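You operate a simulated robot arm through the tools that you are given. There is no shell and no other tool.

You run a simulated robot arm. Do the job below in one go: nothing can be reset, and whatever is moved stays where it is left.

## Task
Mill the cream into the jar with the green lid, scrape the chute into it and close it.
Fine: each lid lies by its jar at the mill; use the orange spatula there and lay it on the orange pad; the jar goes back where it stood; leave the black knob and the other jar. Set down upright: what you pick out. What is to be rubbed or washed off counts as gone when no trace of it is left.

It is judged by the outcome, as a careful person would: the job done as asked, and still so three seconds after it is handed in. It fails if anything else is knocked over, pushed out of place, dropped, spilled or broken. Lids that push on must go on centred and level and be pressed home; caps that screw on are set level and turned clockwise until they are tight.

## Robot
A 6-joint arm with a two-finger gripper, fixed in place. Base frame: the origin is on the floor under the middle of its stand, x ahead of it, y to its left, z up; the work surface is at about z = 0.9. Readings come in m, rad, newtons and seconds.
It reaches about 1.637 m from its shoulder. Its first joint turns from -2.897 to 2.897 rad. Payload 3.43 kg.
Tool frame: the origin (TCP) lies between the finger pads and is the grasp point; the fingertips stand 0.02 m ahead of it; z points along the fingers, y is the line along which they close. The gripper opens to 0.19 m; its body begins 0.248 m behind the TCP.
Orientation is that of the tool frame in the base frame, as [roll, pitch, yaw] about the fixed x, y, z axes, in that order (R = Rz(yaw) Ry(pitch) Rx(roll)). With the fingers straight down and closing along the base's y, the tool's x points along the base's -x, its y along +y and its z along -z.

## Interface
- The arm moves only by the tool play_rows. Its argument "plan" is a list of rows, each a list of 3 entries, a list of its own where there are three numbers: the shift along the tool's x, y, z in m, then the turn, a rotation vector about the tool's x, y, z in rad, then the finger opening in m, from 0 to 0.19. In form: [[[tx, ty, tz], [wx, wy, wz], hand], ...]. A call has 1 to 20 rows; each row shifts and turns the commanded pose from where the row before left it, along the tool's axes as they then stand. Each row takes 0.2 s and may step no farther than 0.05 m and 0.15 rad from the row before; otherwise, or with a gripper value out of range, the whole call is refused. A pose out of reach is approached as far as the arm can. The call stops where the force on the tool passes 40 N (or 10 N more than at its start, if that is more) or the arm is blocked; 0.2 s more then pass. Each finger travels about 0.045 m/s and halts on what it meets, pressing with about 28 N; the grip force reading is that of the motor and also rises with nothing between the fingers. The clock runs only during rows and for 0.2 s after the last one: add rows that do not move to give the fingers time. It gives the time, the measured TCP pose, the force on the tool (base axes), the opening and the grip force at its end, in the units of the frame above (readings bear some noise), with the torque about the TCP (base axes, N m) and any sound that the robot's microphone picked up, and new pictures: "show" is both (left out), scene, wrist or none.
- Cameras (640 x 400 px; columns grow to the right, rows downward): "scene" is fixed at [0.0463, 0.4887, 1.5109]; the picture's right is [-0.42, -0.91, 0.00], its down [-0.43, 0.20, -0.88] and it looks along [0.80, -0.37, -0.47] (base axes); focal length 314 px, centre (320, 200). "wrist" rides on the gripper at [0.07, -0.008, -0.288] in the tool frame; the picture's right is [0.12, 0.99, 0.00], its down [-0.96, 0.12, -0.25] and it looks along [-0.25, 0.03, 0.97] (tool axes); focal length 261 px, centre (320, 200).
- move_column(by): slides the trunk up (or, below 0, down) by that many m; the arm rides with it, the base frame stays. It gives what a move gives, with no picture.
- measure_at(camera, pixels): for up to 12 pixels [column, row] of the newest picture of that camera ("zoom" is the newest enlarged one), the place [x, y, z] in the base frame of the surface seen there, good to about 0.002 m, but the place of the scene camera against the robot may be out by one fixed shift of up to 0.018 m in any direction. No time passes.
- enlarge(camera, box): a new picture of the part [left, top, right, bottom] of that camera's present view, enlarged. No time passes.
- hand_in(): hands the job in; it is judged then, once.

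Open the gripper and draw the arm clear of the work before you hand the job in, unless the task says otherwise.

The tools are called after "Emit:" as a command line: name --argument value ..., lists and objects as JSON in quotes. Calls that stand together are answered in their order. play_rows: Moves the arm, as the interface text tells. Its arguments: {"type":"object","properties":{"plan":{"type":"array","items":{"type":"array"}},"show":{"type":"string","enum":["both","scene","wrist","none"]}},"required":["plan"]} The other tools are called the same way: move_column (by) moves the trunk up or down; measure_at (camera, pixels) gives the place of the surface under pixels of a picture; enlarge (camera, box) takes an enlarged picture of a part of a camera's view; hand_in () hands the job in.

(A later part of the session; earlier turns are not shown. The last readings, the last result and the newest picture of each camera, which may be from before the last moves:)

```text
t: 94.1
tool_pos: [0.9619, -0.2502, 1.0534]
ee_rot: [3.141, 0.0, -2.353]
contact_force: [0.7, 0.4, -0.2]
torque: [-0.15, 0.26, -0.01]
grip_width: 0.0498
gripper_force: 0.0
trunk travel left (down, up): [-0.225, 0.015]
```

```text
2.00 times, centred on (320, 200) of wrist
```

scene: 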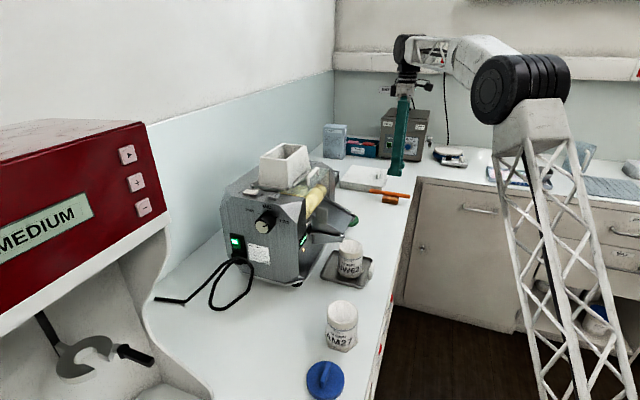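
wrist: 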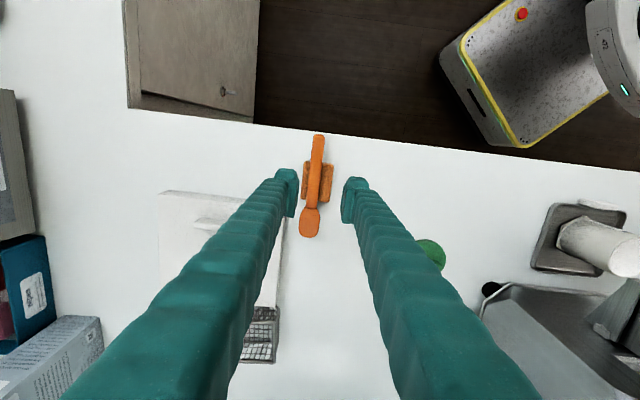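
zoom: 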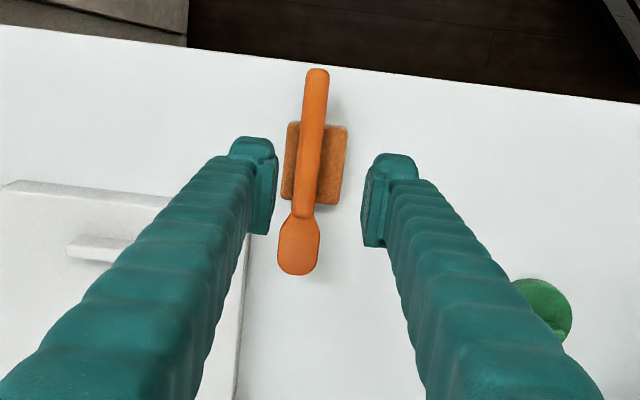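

The spatula lies level on the pad. Now I go back to the jar: up, forward and sideways to in front of the mill, then tilt 0.6 rad for the jar grip, opening the fingers to 0.11.

Emit:
play_rows --plan '[[[0, 0, -0.0435], [0, 0, 0], 0.05], [[0, 0, -0.0435], [0, 0, 0], 0.05], [[0.0058, 0.0432, 0], [0, 0, 0], 0.05], [[0.0058, 0.0432, 0], [0, 0, 0], 0.06], [[0.0058, 0.0432, 0], [0, 0, 0], 0.08], [[0.0058, 0.0432, 0], [0, 0, 0], 0.1], [[0.0058, 0.0432, 0], [0, 0, 0], 0.11], [[0.0058, 0.0432, 0], [0, 0, 0], 0.11], [[0.0058, 0.0432, 0], [0, 0, 0], 0.11], [[0.0058, 0.0432, 0], [0, 0, 0], 0.11], [[0.0058, 0.0432, 0], [0, 0, 0], 0.11], [[0.0058, 0.0432, 0], [0, 0, 0], 0.11], [[0.0058, 0.0432, 0], [0, 0, 0], 0.11], [[0, 0, 0], [0, -0.12, 0], 0.11], [[0, 0, 0], [0, -0.12, 0], 0.11], [[0, 0, 0], [0, -0.12, 0], 0.11], [[0, 0, 0], [0, -0.12, 0], 0.11], [[0, 0, 0], [0, -0.12, 0], 0.11]]'

Emit:
enlarge --camera "wrist" --box '[260, 110, 380, 230]'

```text
t: 97.9
tool_pos: [0.5786, 0.042, 1.143]
ee_rot: [3.142, 0.601, -2.355]
contact_force: [0.9, 0.4, -0.5]
torque: [0.06, 0.04, 0.04]
grip_width: 0.11
gripper_force: 0.0
trunk travel left (down, up): [-0.225, 0.015]
```

scene: 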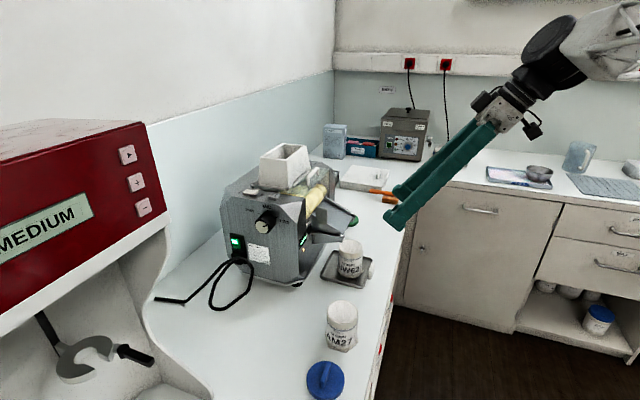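
wrist: 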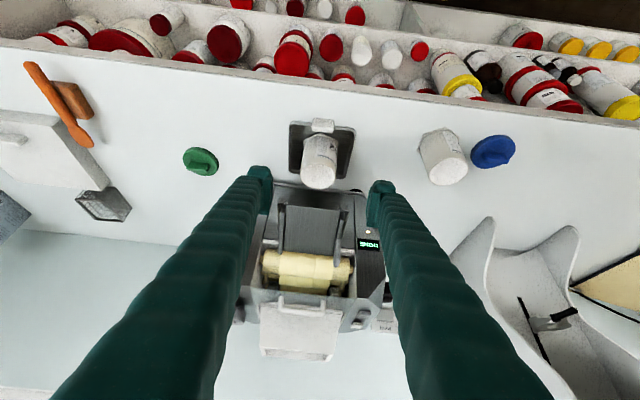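

```text
3.33 times, centred on (320, 170) of wrist
```

zoom: 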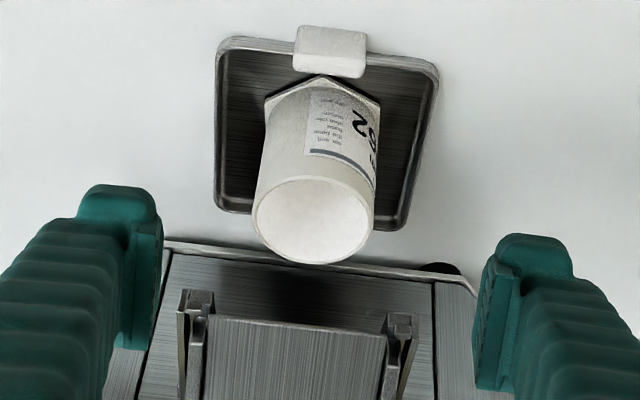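

The jar stands where I left it. I go in along the tool axis to the band grip.

Emit:
play_rows --plan '[[[0.00025, -0.00043, 0.03377], [0, 0, 0], 0.11], [[0.00025, -0.00043, 0.03377], [0, 0, 0], 0.11], [[0.00025, -0.00043, 0.03377], [0, 0, 0], 0.11], [[0.00025, -0.00043, 0.03377], [0, 0, 0], 0.11], [[0.00025, -0.00043, 0.03377], [0, 0, 0], 0.11], [[0.00025, -0.00043, 0.03377], [0, 0, 0], 0.11], [[0, 0, 0], [0, 0, 0], 0.11]]'

Emit:
enlarge --camera "scene" --box '[300, 200, 400, 300]'

Emit:
enlarge --camera "wrist" --box '[240, 90, 400, 290]'

```text
t: 99.5
tool_pos: [0.6613, 0.1194, 0.9743]
ee_rot: [3.141, 0.6, -2.354]
contact_force: [-0.2, 0.3, -0.6]
torque: [-0.02, 0.04, -0.02]
grip_width: 0.1101
gripper_force: 0.1
trunk travel left (down, up): [-0.225, 0.015]
```

scene: 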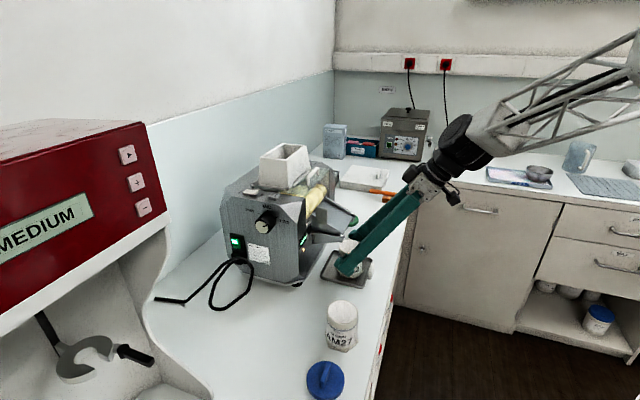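
wrist: 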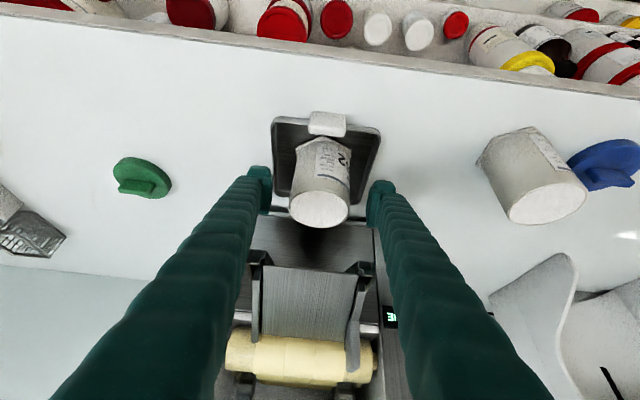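

```text
4.00 times, centred on (350, 250) of scene
```

zoom: 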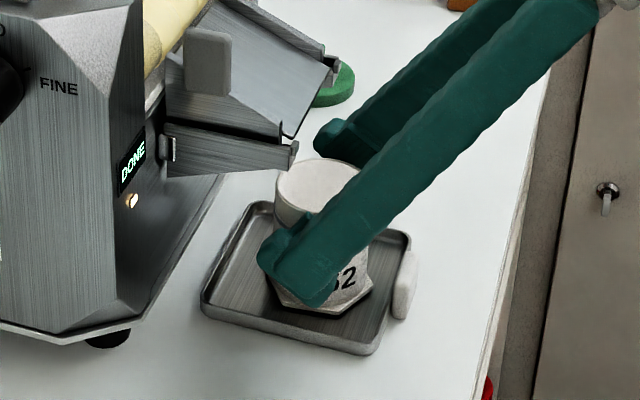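

```text
2.00 times, centred on (320, 190) of wrist
```

zoom: 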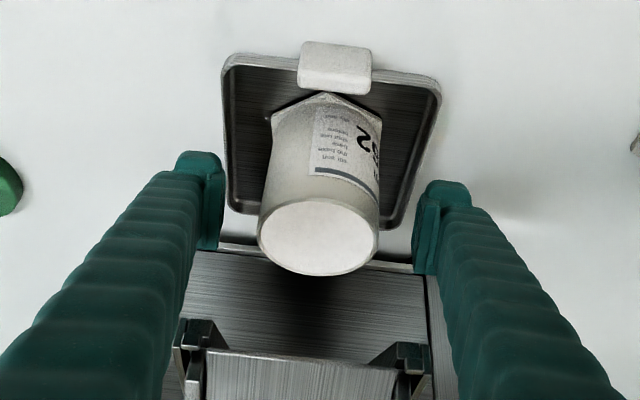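

The jar band is between the pads. I close the fingers.

Emit:
play_rows --plan '[[[0, 0, 0], [0, 0, 0], 0.08], [[0, 0, 0], [0, 0, 0], 0.05], [[0, 0, 0], [0, 0, 0], 0.05], [[0, 0, 0], [0, 0, 0], 0.05], [[0, 0, 0], [0, 0, 0], 0.05], [[0, 0, 0], [0, 0, 0], 0.05]]' --show "wrist"

Emit:
enlarge --camera "wrist" --box '[270, 110, 370, 240]'

```text
t: 100.9
tool_pos: [0.6599, 0.1199, 0.9741]
ee_rot: [-3.141, 0.602, -2.354]
contact_force: [0.1, -0.2, 0.5]
torque: [0.03, -0.01, -0.03]
grip_width: 0.0698
gripper_force: 28.2
trunk travel left (down, up): [-0.225, 0.015]
```

wrist: 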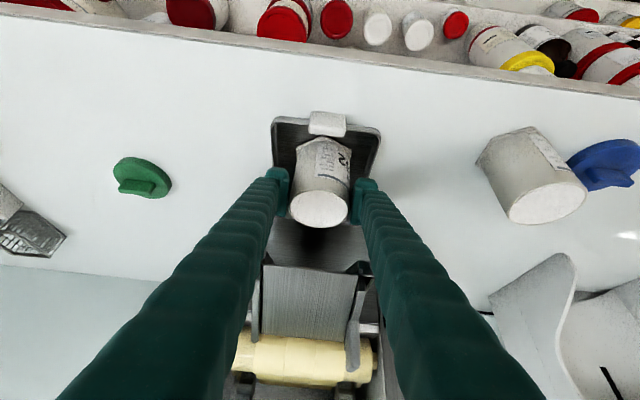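

```text
3.08 times, centred on (320, 175) of wrist
```

zoom: 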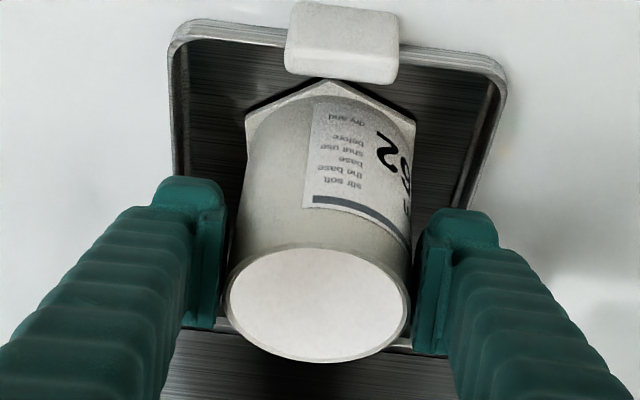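

Grip reads 0.0698 m as before. I lift 20 mm and check that the jar follows level.

Emit:
play_rows --plan '[[[-0.00565, 0, -0.00826], [0, 0, 0], 0.05], [[-0.00565, 0, -0.00826], [0, 0, 0], 0.05], [[0, 0, 0], [0, 0, 0], 0.05]]'

Emit:
enlarge --camera "scene" --box '[300, 200, 400, 300]'

Emit:
measure_at --camera "wrist" --pixels '[[320, 225], [320, 190], [320, 175], [320, 160], [320, 140], [320, 205]]'

```text
t: 101.7
tool_pos: [0.6612, 0.1186, 0.993]
ee_rot: [-3.141, 0.601, -2.353]
contact_force: [-0.4, 0.5, 0.0]
torque: [-0.02, -0.01, 0.03]
grip_width: 0.0701
gripper_force: 28.4
trunk travel left (down, up): [-0.225, 0.015]
```

scene: 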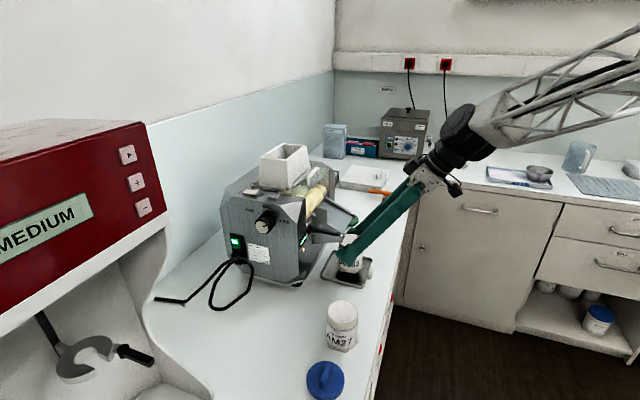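
wrist: 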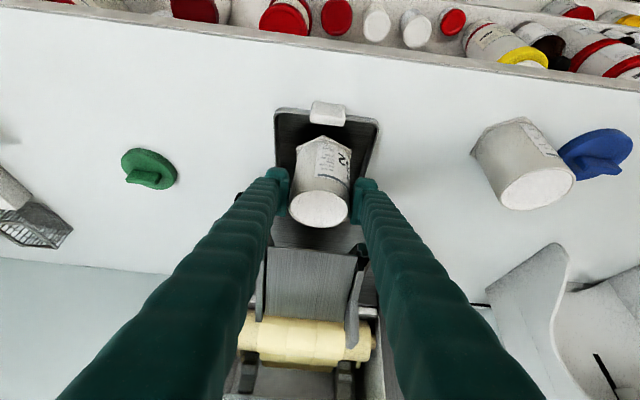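

```text
4.00 times, centred on (350, 250) of scene
```

zoom: 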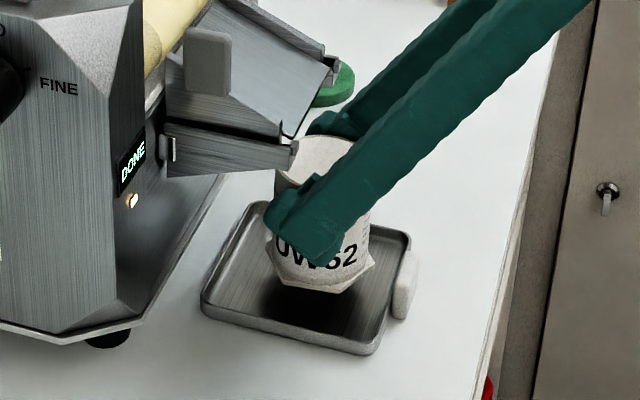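

```text
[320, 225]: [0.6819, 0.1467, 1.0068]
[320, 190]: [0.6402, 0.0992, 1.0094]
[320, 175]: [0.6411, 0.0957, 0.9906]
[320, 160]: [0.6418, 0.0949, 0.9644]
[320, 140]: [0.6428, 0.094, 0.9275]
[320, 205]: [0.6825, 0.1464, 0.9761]
```

The jar follows (rim 1.008). I carry it diagonally back to where it stood at (0.8195,-0.0825), keeping it level.

Emit:
play_rows --plan '[[[0.00282, -0.0253, -0.0031], [0, 0, 0], 0.05], [[0.00282, -0.0253, -0.0031], [0, 0, 0], 0.05], [[0.00282, -0.0253, -0.0031], [0, 0, 0], 0.05], [[0.00282, -0.0253, -0.0031], [0, 0, 0], 0.05], [[0.00282, -0.0253, -0.0031], [0, 0, 0], 0.05], [[0.00282, -0.0253, -0.0031], [0, 0, 0], 0.05], [[0.00282, -0.0253, -0.0031], [0, 0, 0], 0.05], [[0.00282, -0.0253, -0.0031], [0, 0, 0], 0.05], [[0.0023, -0.0253, -0.0015], [0, 0, 0], 0.05], [[0.0023, -0.0253, -0.0015], [0, 0, 0], 0.05], [[0, 0, 0], [0, 0, 0], 0.05]]'

Emit:
measure_at --camera "wrist" --pixels '[[320, 225], [320, 190], [320, 175], [320, 160], [320, 140], [320, 205]]'

Emit:
enlarge --camera "scene" --box '[340, 170, 430, 250]'

```text
t: 104.1
tool_pos: [0.8119, -0.0873, 1.0019]
ee_rot: [3.141, 0.6, -2.355]
contact_force: [0.3, -0.6, -0.5]
torque: [0.03, -0.04, 0.0]
grip_width: 0.0699
gripper_force: 27.7
trunk travel left (down, up): [-0.225, 0.015]
```

scene: 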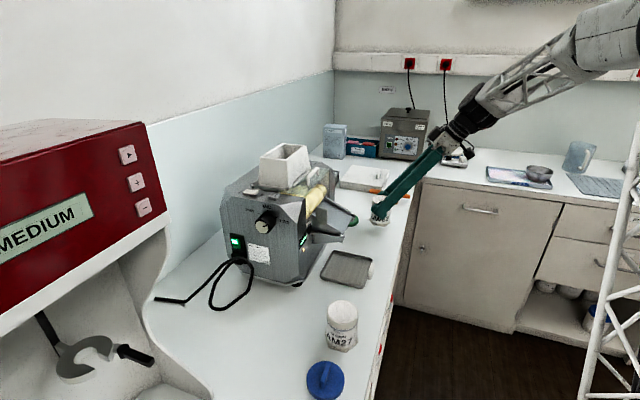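
wrist: 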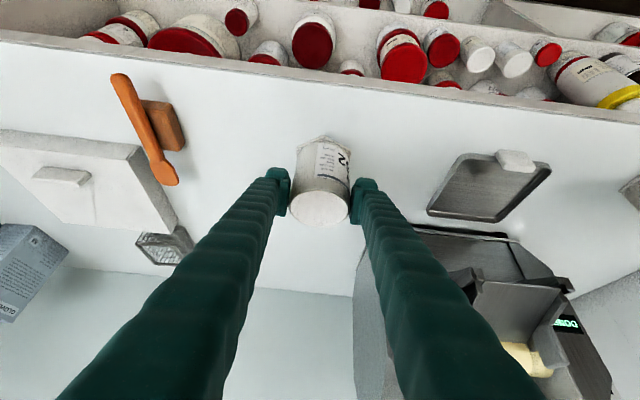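

```text
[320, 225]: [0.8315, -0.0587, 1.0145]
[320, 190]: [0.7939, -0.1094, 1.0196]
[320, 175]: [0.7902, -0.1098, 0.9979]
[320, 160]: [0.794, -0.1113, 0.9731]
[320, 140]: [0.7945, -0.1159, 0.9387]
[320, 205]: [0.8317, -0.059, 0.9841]
```

```text
5.00 times, centred on (385, 210) of scene
```

zoom: 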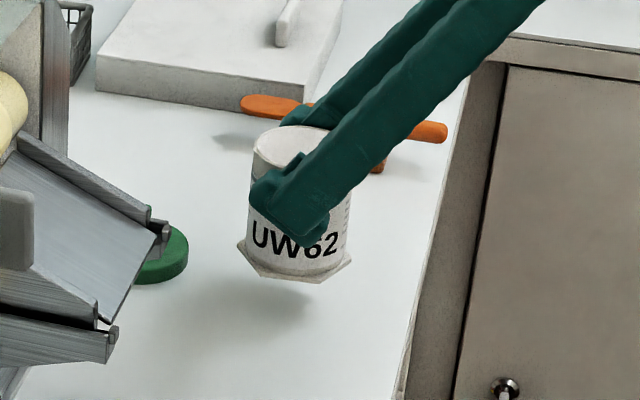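

The jar centre is at b 0.516; originally 0.522, so I shift 6 mm back and lower most of the way.

Emit:
play_rows --plan '[[[-0.00495, 0, 0.00339], [0, 0, 0], 0.05], [[0.00734, 0, 0.01073], [0, 0, 0], 0.05], [[0.00734, 0, 0.01073], [0, 0, 0], 0.05], [[0, 0, 0], [0, 0, 0], 0.05]]'

Emit:
measure_at --camera "wrist" --pixels '[[320, 225], [320, 190], [320, 175], [320, 160], [320, 140], [320, 205]]'

Emit:
enlarge --camera "scene" --box '[340, 180, 430, 250]'

```text
t: 105.1
tool_pos: [0.8171, -0.082, 0.9761]
ee_rot: [-3.141, 0.601, -2.354]
contact_force: [0.0, -0.1, 0.0]
torque: [0.04, 0.01, 0.03]
grip_width: 0.0698
gripper_force: 28.4
trunk travel left (down, up): [-0.225, 0.015]
```

scene: 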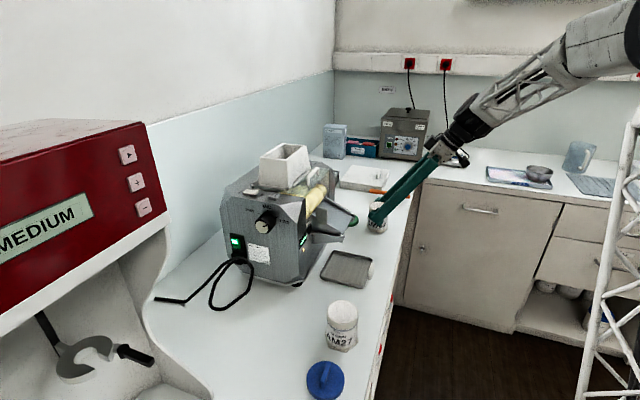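
wrist: 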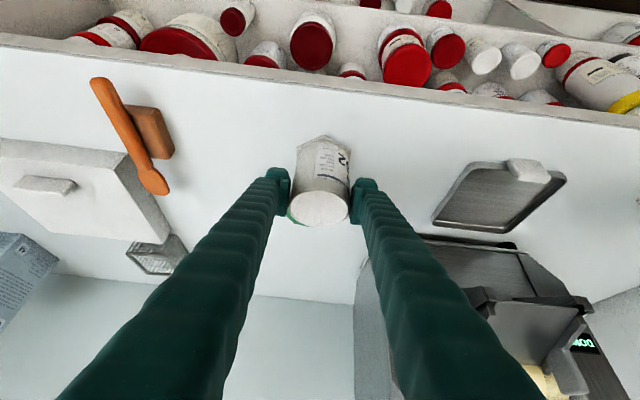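

```text
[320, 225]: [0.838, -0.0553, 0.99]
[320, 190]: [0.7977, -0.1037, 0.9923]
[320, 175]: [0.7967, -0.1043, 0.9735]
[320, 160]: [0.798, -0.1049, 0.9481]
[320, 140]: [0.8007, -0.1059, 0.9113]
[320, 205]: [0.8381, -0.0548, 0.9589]
```

```text
5.71 times, centred on (385, 215) of scene
```

zoom: 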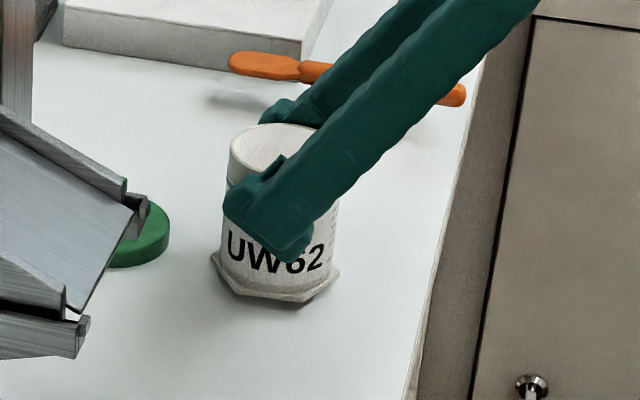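

Position matches the original within ~1 mm; ~5 mm above the counter. I lower to touch-down and release.

Emit:
play_rows --plan '[[[0.00141, 0, 0.00206], [0, 0, 0], 0.05], [[0.00141, 0, 0.00206], [0, 0, 0], 0.05], [[0, 0, 0], [0, 0, 0], 0.05]]' --show "none"

```text
t: 105.9
tool_pos: [0.817, -0.0799, 0.972]
ee_rot: [-3.141, 0.599, -2.355]
contact_force: [0.2, 0.1, -0.9]
torque: [-0.03, -0.01, -0.02]
grip_width: 0.0702
gripper_force: 27.8
trunk travel left (down, up): [-0.225, 0.015]
```

Emit:
play_rows --plan '[[[0.00085, 0, 0.00124], [0, 0, 0], 0.05], [[0, 0, 0], [0, 0, 0], 0.05]]' --show "wrist"

Emit:
measure_at --camera "wrist" --pixels '[[320, 225], [320, 190], [320, 175], [320, 160], [320, 140], [320, 205]]'

```text
t: 106.5
tool_pos: [0.8166, -0.0803, 0.9703]
ee_rot: [3.141, 0.601, -2.355]
contact_force: [0.7, -0.5, -0.7]
torque: [0.02, 0.01, -0.03]
grip_width: 0.0699
gripper_force: 28.6
trunk travel left (down, up): [-0.225, 0.015]
```

wrist: 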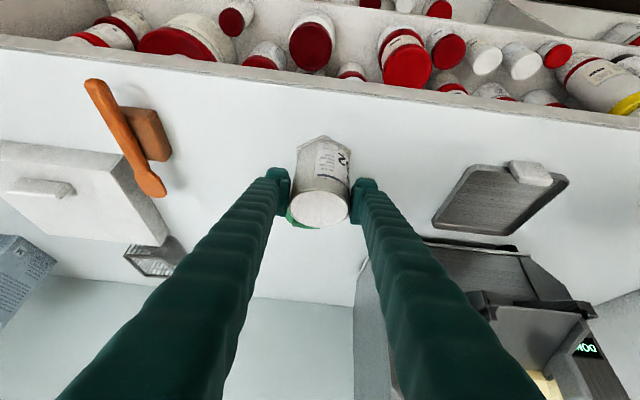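

```text
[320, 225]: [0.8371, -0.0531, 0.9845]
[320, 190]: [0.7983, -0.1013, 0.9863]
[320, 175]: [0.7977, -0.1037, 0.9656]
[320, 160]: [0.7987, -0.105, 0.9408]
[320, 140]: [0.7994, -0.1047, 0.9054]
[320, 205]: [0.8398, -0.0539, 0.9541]
```

Rim is at 0.9845, same as originally: it's on the counter. I open the fingers and withdraw along the tool axis.

Emit:
play_rows --plan '[[[0, 0, 0], [0, 0, 0], 0.08], [[0, 0, 0], [0, 0, 0], 0.11], [[0, 0, 0], [0, 0, 0], 0.11], [[0, 0, -0.03], [0, 0, 0], 0.11], [[0, 0, -0.04], [0, 0, 0], 0.11], [[0, 0, -0.045], [0, 0, 0], 0.11], [[0, 0, -0.045], [0, 0, 0], 0.11], [[0, 0, -0.045], [0, 0, 0], 0.11]]'

Emit:
enlarge --camera "wrist" --box '[260, 110, 380, 230]'

Emit:
enlarge --camera "scene" --box '[330, 170, 430, 260]'

```text
t: 108.3
tool_pos: [0.7364, -0.1624, 1.1384]
ee_rot: [3.139, 0.599, -2.355]
contact_force: [-0.1, -0.3, 0.3]
torque: [0.02, 0.08, 0.04]
grip_width: 0.1102
gripper_force: 0.0
trunk travel left (down, up): [-0.225, 0.015]
```

scene: 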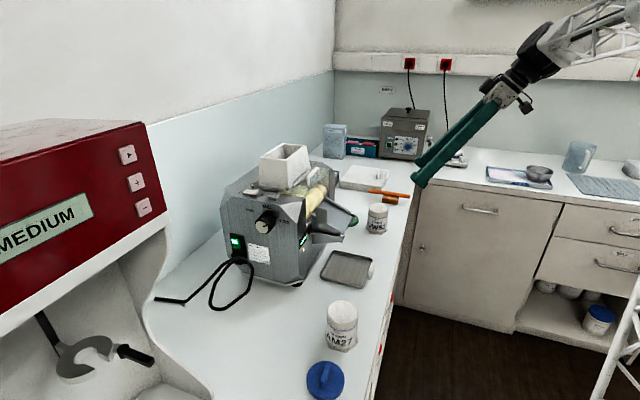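
wrist: 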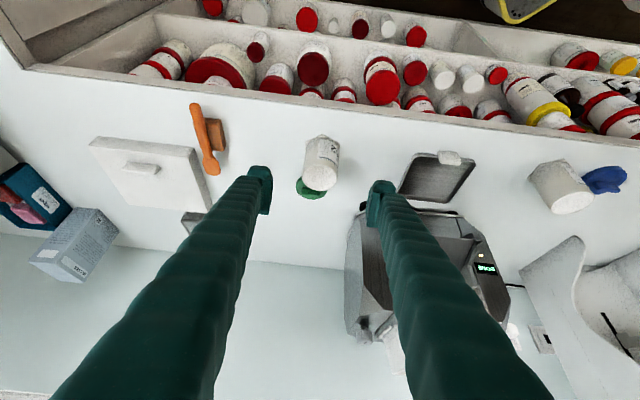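

```text
3.33 times, centred on (320, 170) of wrist
```

zoom: 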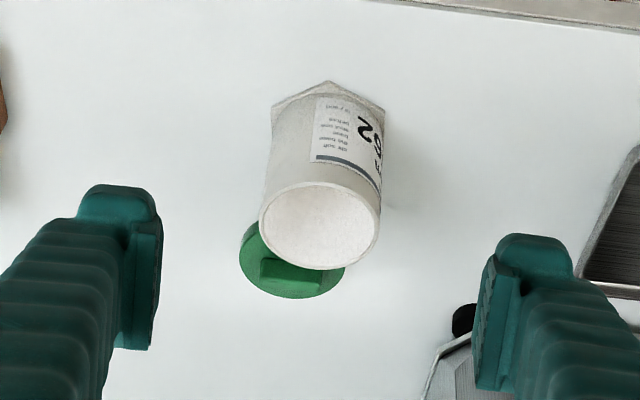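

```text
4.44 times, centred on (380, 215) of scene
```

zoom: 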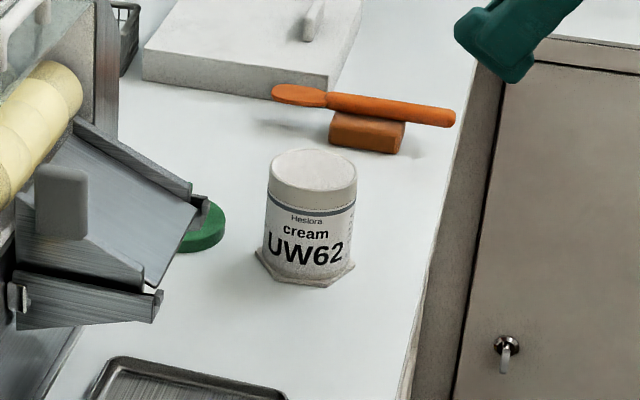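

The jar is back in place. Next the green lid: I bring the gripper upright, move above the lid at about (0.9025,-0.0135), and turn ~87° so the fingers close across the lid's bar.

Emit:
play_rows --plan '[[[0, 0, 0], [0, 0.12, 0], 0.11], [[0, 0, 0], [0, 0.12, 0], 0.11], [[0, 0, 0], [0, 0.12, 0], 0.11], [[0, 0, 0], [0, 0.12, 0], 0.11], [[0, 0, 0], [0, 0.12, 0], 0.11], [[-0.0445, -0.0024, 0], [0, 0, 0], 0.1], [[-0.0445, -0.0024, 0], [0, 0, 0], 0.08], [[-0.0445, -0.0024, 0], [0, 0, 0], 0.06], [[-0.0445, -0.0024, 0], [0, 0, 0], 0.05], [[-0.0445, -0.0024, 0], [0, 0, 0], 0.05]]'

Emit:
play_rows --plan '[[[0, 0, 0], [0, 0, 0.138], 0.05], [[0, 0, 0], [0, 0, 0.138], 0.05], [[0, 0, 0], [0, 0, 0.138], 0.05], [[0, 0, 0], [0, 0, 0.138], 0.05], [[0, 0, 0], [0, 0, 0.138], 0.05], [[0, 0, 0], [0, 0, 0.138], 0.05], [[0, 0, 0], [0, 0, 0.138], 0.05], [[0, 0, 0], [0, 0, 0.138], 0.05], [[0, 0, 0], [0, 0, 0.138], 0.05], [[0, 0, 0], [0, 0, 0.138], 0.05], [[0, 0, 0], [0, 0, 0.138], 0.05], [[0, 0, 0], [0, 0, 0], 0.05]]'

Emit:
enlarge --camera "wrist" --box '[240, 120, 400, 280]'

```text
t: 110.5
tool_pos: [0.8999, -0.0137, 1.1415]
ee_rot: [3.14, 0.0, -2.355]
contact_force: [-1.7, -1.1, 1.1]
torque: [0.11, -0.16, 0.02]
grip_width: 0.0498
gripper_force: 0.0
trunk travel left (down, up): [-0.225, 0.015]
```

scene: 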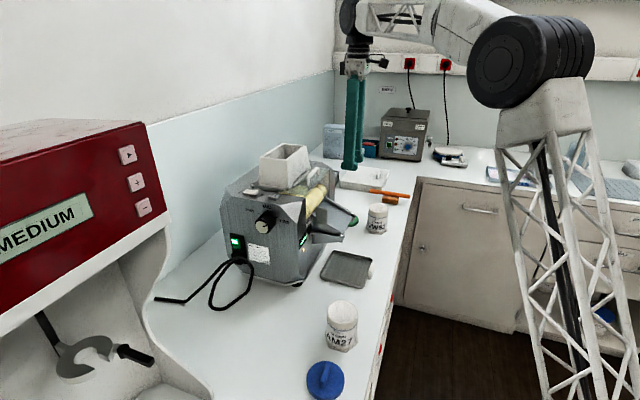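
wrist: 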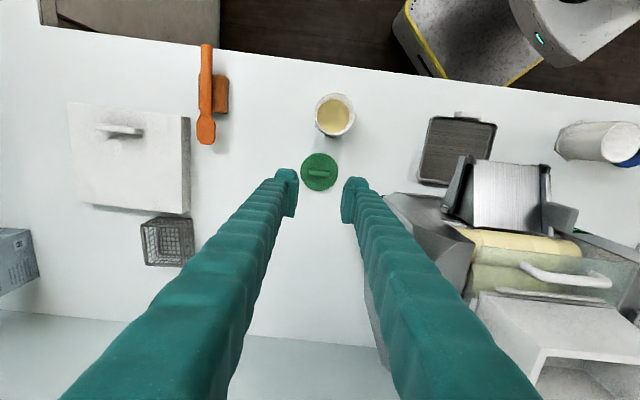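

```text
t: 113.1
tool_pos: [0.9003, -0.0137, 1.1393]
ee_rot: [3.141, -0.001, 2.409]
contact_force: [0.0, -1.0, -0.5]
torque: [-0.01, 0.01, 0.0]
grip_width: 0.0502
gripper_force: 0.1
trunk travel left (down, up): [-0.225, 0.015]
```

scene: 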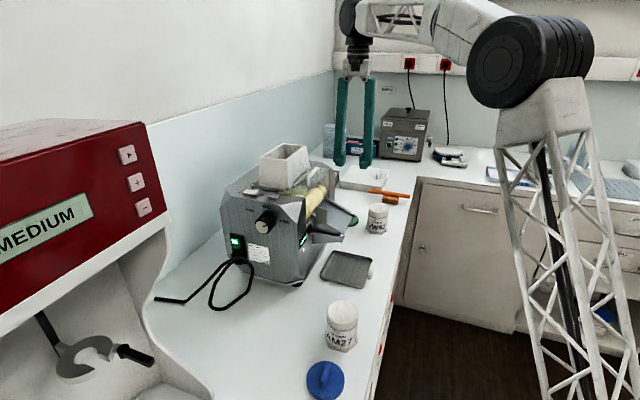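
wrist: 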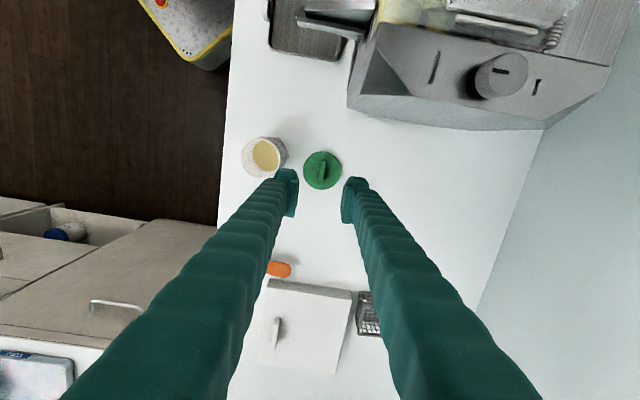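

```text
2.50 times, centred on (320, 200) of wrist
```

zoom: 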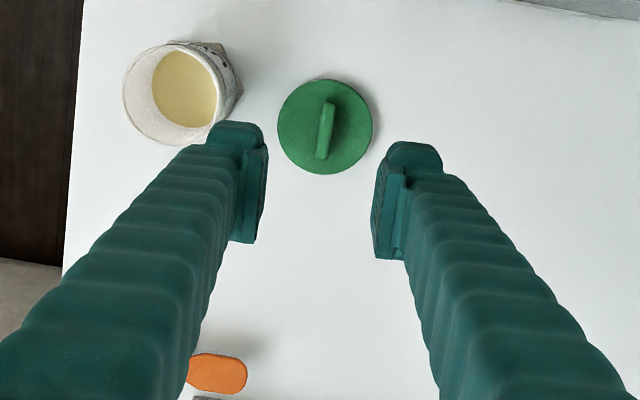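

The bar lines up with the tool's x axis. I measure the lid's rim and bar points for its exact centre, and the jar rim again from here.

Emit:
measure_at --camera "wrist" --pixels '[[305, 171], [339, 170], [322, 154], [323, 188], [311, 158], [334, 159], [310, 182], [335, 182], [324, 164], [322.5, 176], [321.5, 181], [323.5, 160]]'

Emit:
enlarge --camera "wrist" --box '[235, 130, 345, 200]'

```text
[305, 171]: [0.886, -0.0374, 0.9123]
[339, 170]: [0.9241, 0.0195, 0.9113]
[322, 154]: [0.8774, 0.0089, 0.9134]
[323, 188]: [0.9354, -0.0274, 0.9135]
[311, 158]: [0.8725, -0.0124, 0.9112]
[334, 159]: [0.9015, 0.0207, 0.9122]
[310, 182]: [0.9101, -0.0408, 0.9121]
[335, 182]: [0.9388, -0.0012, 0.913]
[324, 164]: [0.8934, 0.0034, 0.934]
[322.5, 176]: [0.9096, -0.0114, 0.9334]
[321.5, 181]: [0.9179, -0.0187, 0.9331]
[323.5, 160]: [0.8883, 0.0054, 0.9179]
```

```text
5.71 times, centred on (290, 165) of wrist
```

zoom: 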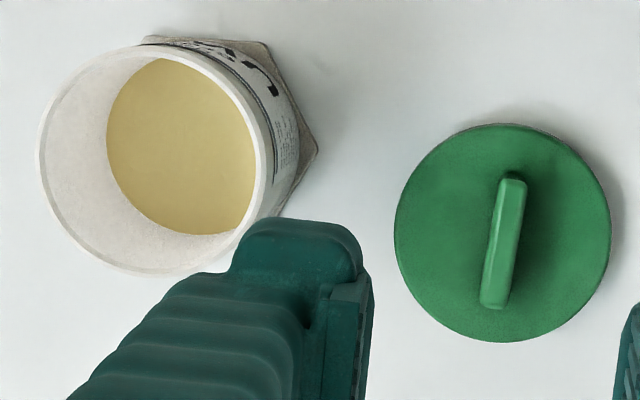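

Lid centre is (0.9056,-0.0085), bar top 0.9335, disc top 0.913. I shift 7 mm and descend to just above the bar.

Emit:
play_rows --plan '[[[-0.0005, 0.0074, 0.04], [0, 0, 0], 0.05], [[0, 0, 0.045], [0, 0, 0], 0.05], [[0, 0, 0.045], [0, 0, 0], 0.05], [[0, 0, 0.045], [0, 0, 0], 0.05], [[0, 0, 0], [0, 0, 0], 0.05]]'

Emit:
enlarge --camera "wrist" --box '[260, 130, 380, 250]'

Emit:
enlarge --camera "scene" --box '[320, 170, 420, 250]'

```text
t: 114.3
tool_pos: [0.9052, -0.0086, 0.9645]
ee_rot: [-3.141, 0.001, 2.411]
contact_force: [0.6, 0.3, 0.5]
torque: [0.01, 0.03, -0.01]
grip_width: 0.0501
gripper_force: 0.1
trunk travel left (down, up): [-0.225, 0.015]
```

scene: 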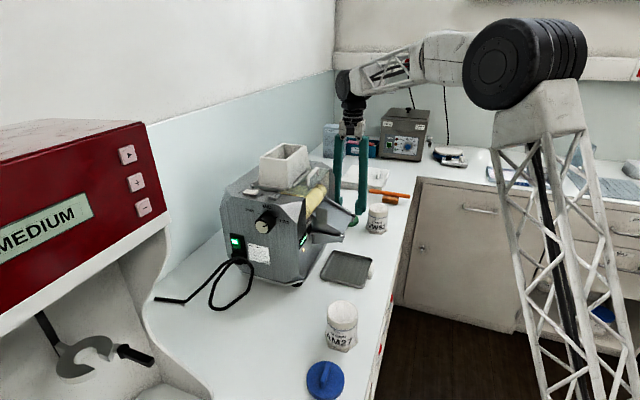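
wrist: 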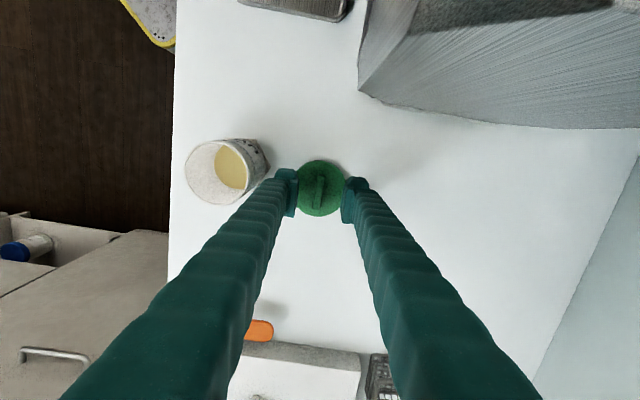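

```text
3.33 times, centred on (320, 190) of wrist
```

zoom: 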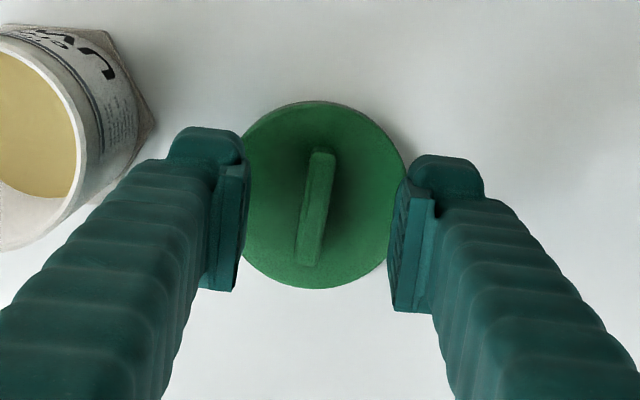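

```text
5.00 times, centred on (370, 210) of scene
```

zoom: 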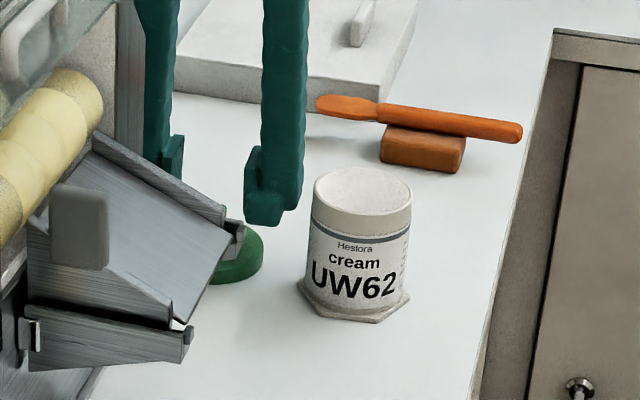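

The bar is centred under the fingers. I descend the last 29 mm so the tips end ~2–3 mm above the lid disc.

Emit:
play_rows --plan '[[[0, 0, 0.015], [0, 0, 0], 0.05], [[0, 0, 0.01], [0, 0, 0], 0.05], [[0, 0, 0.004], [0, 0, 0], 0.05], [[0, 0, 0], [0, 0, 0], 0.05]]' --show "wrist"

Emit:
enlarge --camera "wrist" --box '[260, 130, 380, 250]'

```text
t: 115.3
tool_pos: [0.9063, -0.0091, 0.934]
ee_rot: [3.141, 0.0, 2.411]
contact_force: [-0.7, 0.7, -0.1]
torque: [0.0, 0.01, 0.06]
grip_width: 0.0499
gripper_force: 0.1
trunk travel left (down, up): [-0.225, 0.015]
```

wrist: 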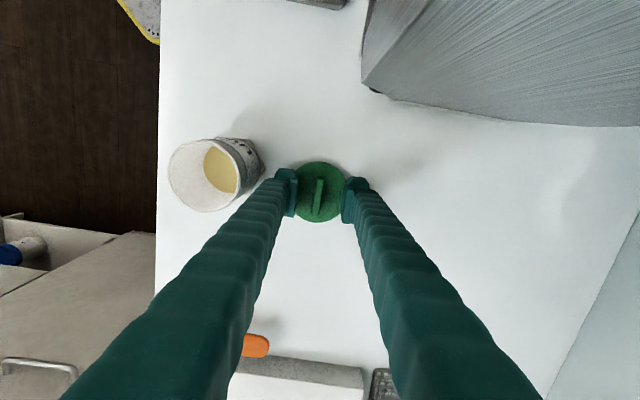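

```text
3.33 times, centred on (320, 190) of wrist
```

zoom: 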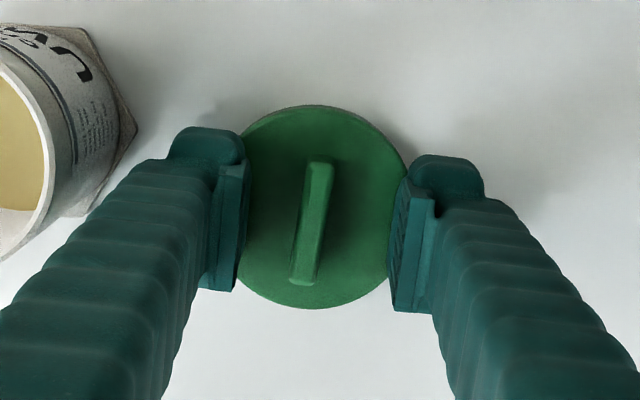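

Tips are ~1 mm above the disc; I lift 1 mm and close on the bar.

Emit:
play_rows --plan '[[[0, 0, -0.001], [0, 0, 0], 0.03], [[0, 0, 0], [0, 0, 0], 0.01], [[0, 0, 0], [0, 0, 0], 0.0], [[0, 0, 0], [0, 0, 0], 0.0], [[0, 0, 0], [0, 0, 0], 0.0], [[0, 0, 0], [0, 0, 0], 0.0]]' --show "wrist"

Emit:
enlarge --camera "wrist" --box '[260, 130, 380, 250]'

```text
t: 116.7
tool_pos: [0.9059, -0.0085, 0.9356]
ee_rot: [-3.14, -0.001, 2.409]
contact_force: [0.2, 0.2, -0.9]
torque: [0.03, -0.01, -0.01]
grip_width: 0.0074
gripper_force: 28.5
trunk travel left (down, up): [-0.225, 0.015]
```

wrist: 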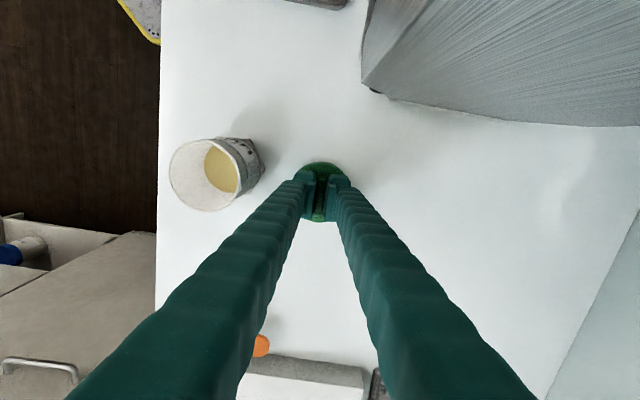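

```text
3.33 times, centred on (320, 190) of wrist
```

zoom: 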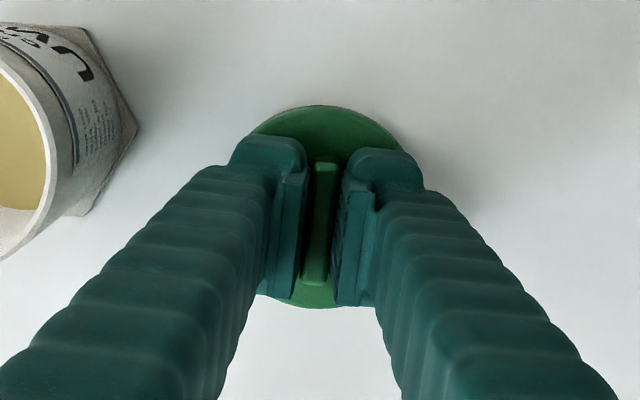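

The bar is gripped (0.0074 m). Before lifting I measure the jar rim from this view for an exact centre.

Emit:
enlarge --camera "wrist" --box '[155, 120, 275, 225]'

```text
3.81 times, centred on (215, 172) of wrist
```

zoom: 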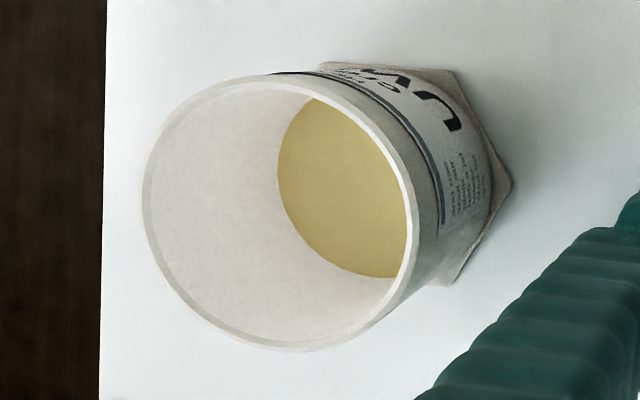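

Emit:
measure_at --camera "zoom" --pixels '[[147, 200], [268, 347], [409, 225], [258, 80], [178, 122], [190, 303], [360, 122], [375, 308], [220, 333], [320, 337], [395, 170], [155, 240]]'

```text
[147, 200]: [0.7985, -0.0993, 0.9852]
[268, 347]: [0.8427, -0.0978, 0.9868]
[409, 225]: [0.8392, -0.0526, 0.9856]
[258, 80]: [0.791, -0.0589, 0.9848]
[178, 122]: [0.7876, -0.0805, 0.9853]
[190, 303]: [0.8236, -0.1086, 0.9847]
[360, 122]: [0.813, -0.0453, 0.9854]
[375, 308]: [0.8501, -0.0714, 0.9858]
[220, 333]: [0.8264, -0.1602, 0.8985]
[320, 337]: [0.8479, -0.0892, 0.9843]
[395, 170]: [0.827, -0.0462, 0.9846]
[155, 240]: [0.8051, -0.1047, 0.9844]
```

Jar rim centre fits to (0.8187,-0.0764), rim z 0.985. I lift the lid 0.13 m and check that it hangs level.

Emit:
play_rows --plan '[[[0, 0, -0.015], [0, 0, 0], 0.0], [[0, 0, -0.03], [0, 0, 0], 0.0], [[0, 0, -0.04], [0, 0, 0], 0.0], [[0, 0, -0.045], [0, 0, 0], 0.0], [[0, 0, 0], [0, 0, 0], 0.0]]'

Emit:
enlarge --camera "scene" --box '[320, 160, 420, 250]'

Emit:
enlarge --camera "wrist" --box '[200, 130, 380, 250]'

```text
t: 117.9
tool_pos: [0.9073, -0.0091, 1.0662]
ee_rot: [-3.141, 0.001, 2.411]
contact_force: [1.0, -0.1, 0.4]
torque: [0.01, 0.02, 0.04]
grip_width: 0.0072
gripper_force: 27.5
trunk travel left (down, up): [-0.225, 0.015]
```

scene: 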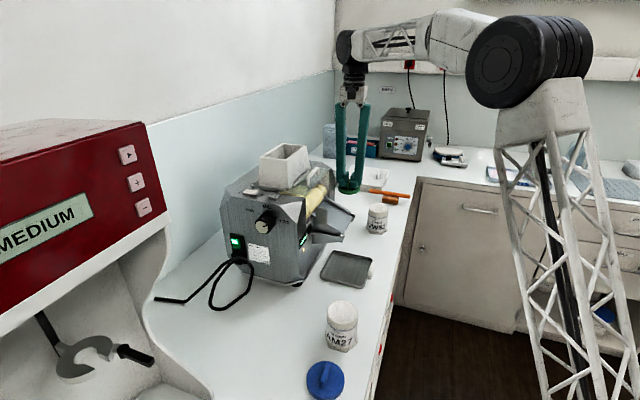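
wrist: 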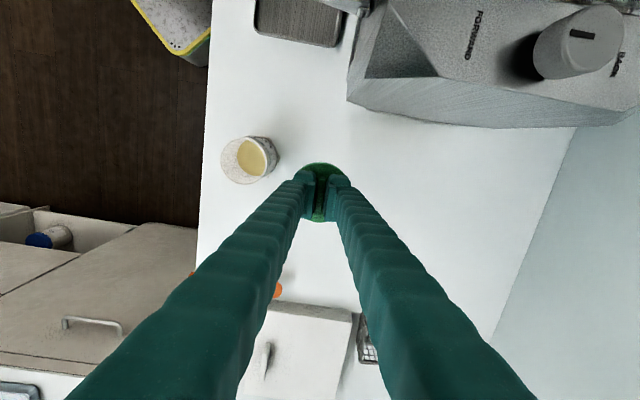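

```text
4.44 times, centred on (370, 205) of scene
```

zoom: 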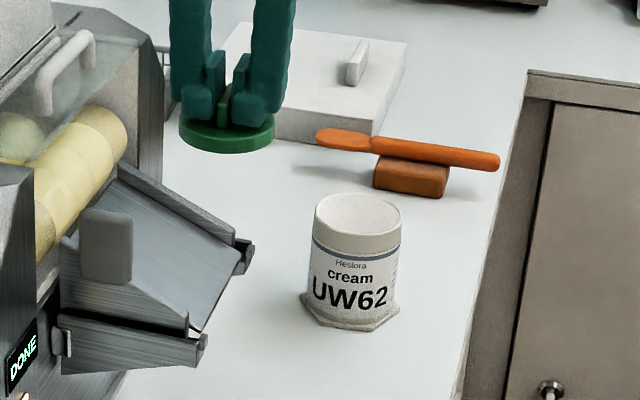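

```text
3.33 times, centred on (290, 190) of wrist
```

zoom: 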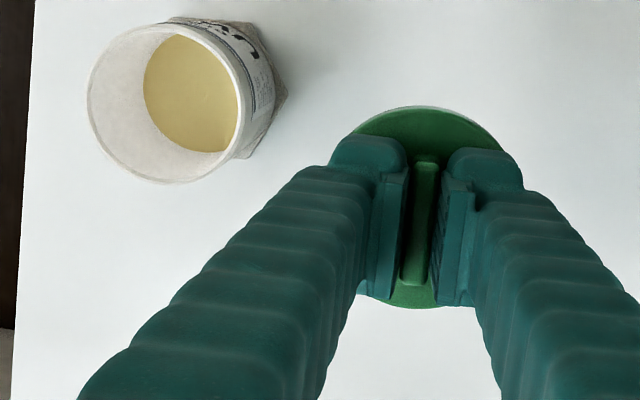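

The lid hangs level. I measure its visible edge for the lid centre relative to the TCP, and the jar rim once more from this higher view.

Emit:
measure_at --camera "wrist" --pixels '[[322.5, 164], [318.8, 220], [310, 167], [335, 168], [325, 221], [312, 219.5], [302, 171], [342, 174]]'

Emit:
measure_at --camera "zoom" --pixels '[[90, 108], [180, 181], [248, 110], [165, 29], [105, 62], [115, 155], [225, 52], [232, 155], [140, 172], [210, 175]]'

```text
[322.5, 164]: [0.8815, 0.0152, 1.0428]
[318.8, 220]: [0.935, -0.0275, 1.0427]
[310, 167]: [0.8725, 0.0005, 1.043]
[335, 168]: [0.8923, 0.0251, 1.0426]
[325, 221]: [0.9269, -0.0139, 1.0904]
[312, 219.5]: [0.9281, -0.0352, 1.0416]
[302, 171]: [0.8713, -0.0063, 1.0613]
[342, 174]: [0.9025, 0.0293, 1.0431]
```

```text
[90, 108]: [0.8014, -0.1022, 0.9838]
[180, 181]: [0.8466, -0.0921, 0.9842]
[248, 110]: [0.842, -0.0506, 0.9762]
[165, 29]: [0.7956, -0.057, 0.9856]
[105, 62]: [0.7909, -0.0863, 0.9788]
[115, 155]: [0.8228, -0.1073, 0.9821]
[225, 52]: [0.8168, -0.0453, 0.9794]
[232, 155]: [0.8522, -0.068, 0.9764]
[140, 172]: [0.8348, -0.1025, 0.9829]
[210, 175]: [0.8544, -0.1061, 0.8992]
```

Relative measurement lid→jar is (-0.0867,-0.069). I move the lid above the jar at the present height.

Emit:
play_rows --plan '[[[0.0061, -0.0364, 0], [0, 0, 0], 0.0], [[0.0061, -0.0364, 0], [0, 0, 0], 0.0], [[0.006, -0.0365, 0], [0, 0, 0], 0.0], [[0, 0, 0], [0, 0, 0], 0.0]]'

Emit:
enlarge --camera "scene" --box '[340, 170, 420, 245]'

Emit:
enlarge --camera "wrist" --box '[260, 130, 380, 250]'

```text
t: 118.9
tool_pos: [0.818, -0.0766, 1.065]
ee_rot: [-3.141, 0.002, 2.411]
contact_force: [0.2, -1.1, -0.5]
torque: [0.0, -0.05, -0.02]
grip_width: 0.0076
gripper_force: 28.0
trunk travel left (down, up): [-0.225, 0.015]
```

scene: 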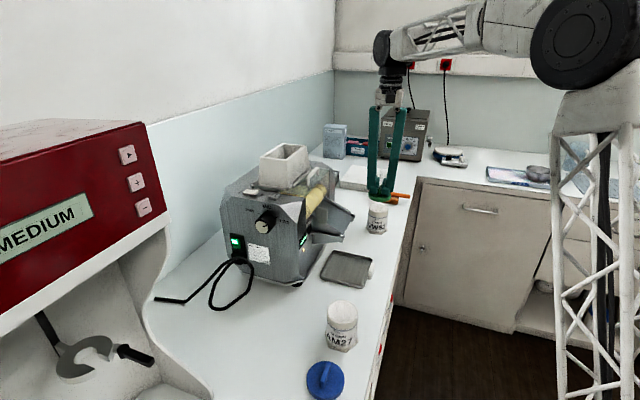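
wrist: 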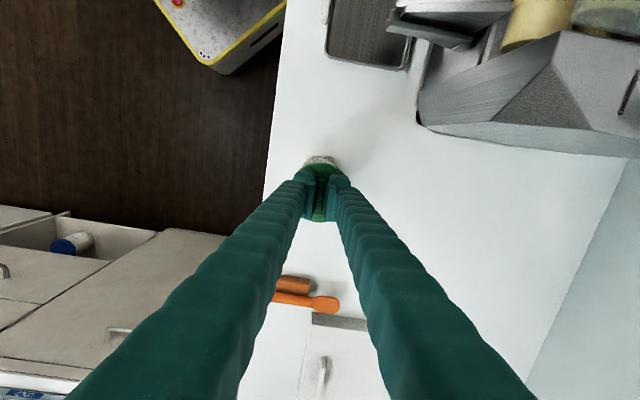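

```text
5.33 times, centred on (380, 208) of scene
```

zoom: 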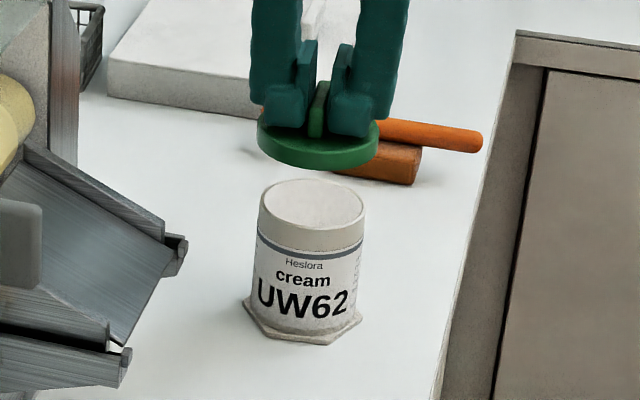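

```text
3.33 times, centred on (320, 190) of wrist
```

zoom: 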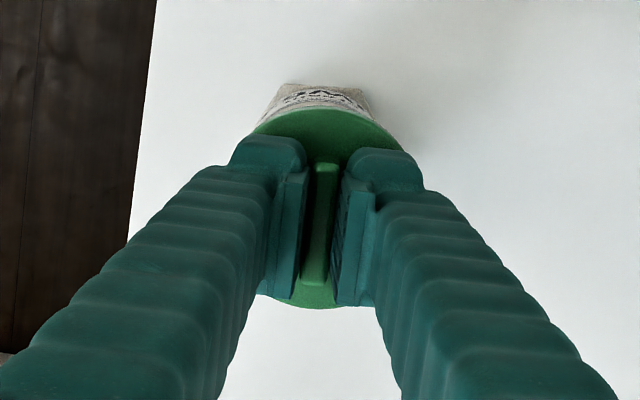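

Scene view: lid and jar line up across the picture (accounting for perspective). I measure lid edge and jar rim with the scene camera, where the fixed shift cancels, to check alignment in depth.

Emit:
measure_at --camera "zoom" --pixels '[[320, 190], [300, 87]]'

Emit:
measure_at --camera "scene" --pixels '[[369, 210], [388, 211], [378.5, 203.2], [378.5, 214], [372, 205], [385, 205.5], [369, 194], [390.5, 196], [378, 199.5], [372, 198], [386, 199], [375, 216]]'

```text
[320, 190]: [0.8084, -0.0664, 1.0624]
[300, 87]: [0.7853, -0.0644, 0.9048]
```

```text
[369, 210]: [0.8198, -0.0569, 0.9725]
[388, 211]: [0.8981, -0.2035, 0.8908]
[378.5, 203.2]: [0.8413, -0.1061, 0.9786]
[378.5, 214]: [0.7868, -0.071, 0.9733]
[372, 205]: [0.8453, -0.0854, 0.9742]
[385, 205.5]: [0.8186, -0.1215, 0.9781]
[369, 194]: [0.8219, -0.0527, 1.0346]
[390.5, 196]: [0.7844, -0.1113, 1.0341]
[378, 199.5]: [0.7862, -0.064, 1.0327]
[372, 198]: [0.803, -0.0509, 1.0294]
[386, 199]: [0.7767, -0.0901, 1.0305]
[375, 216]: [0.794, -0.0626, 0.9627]
```

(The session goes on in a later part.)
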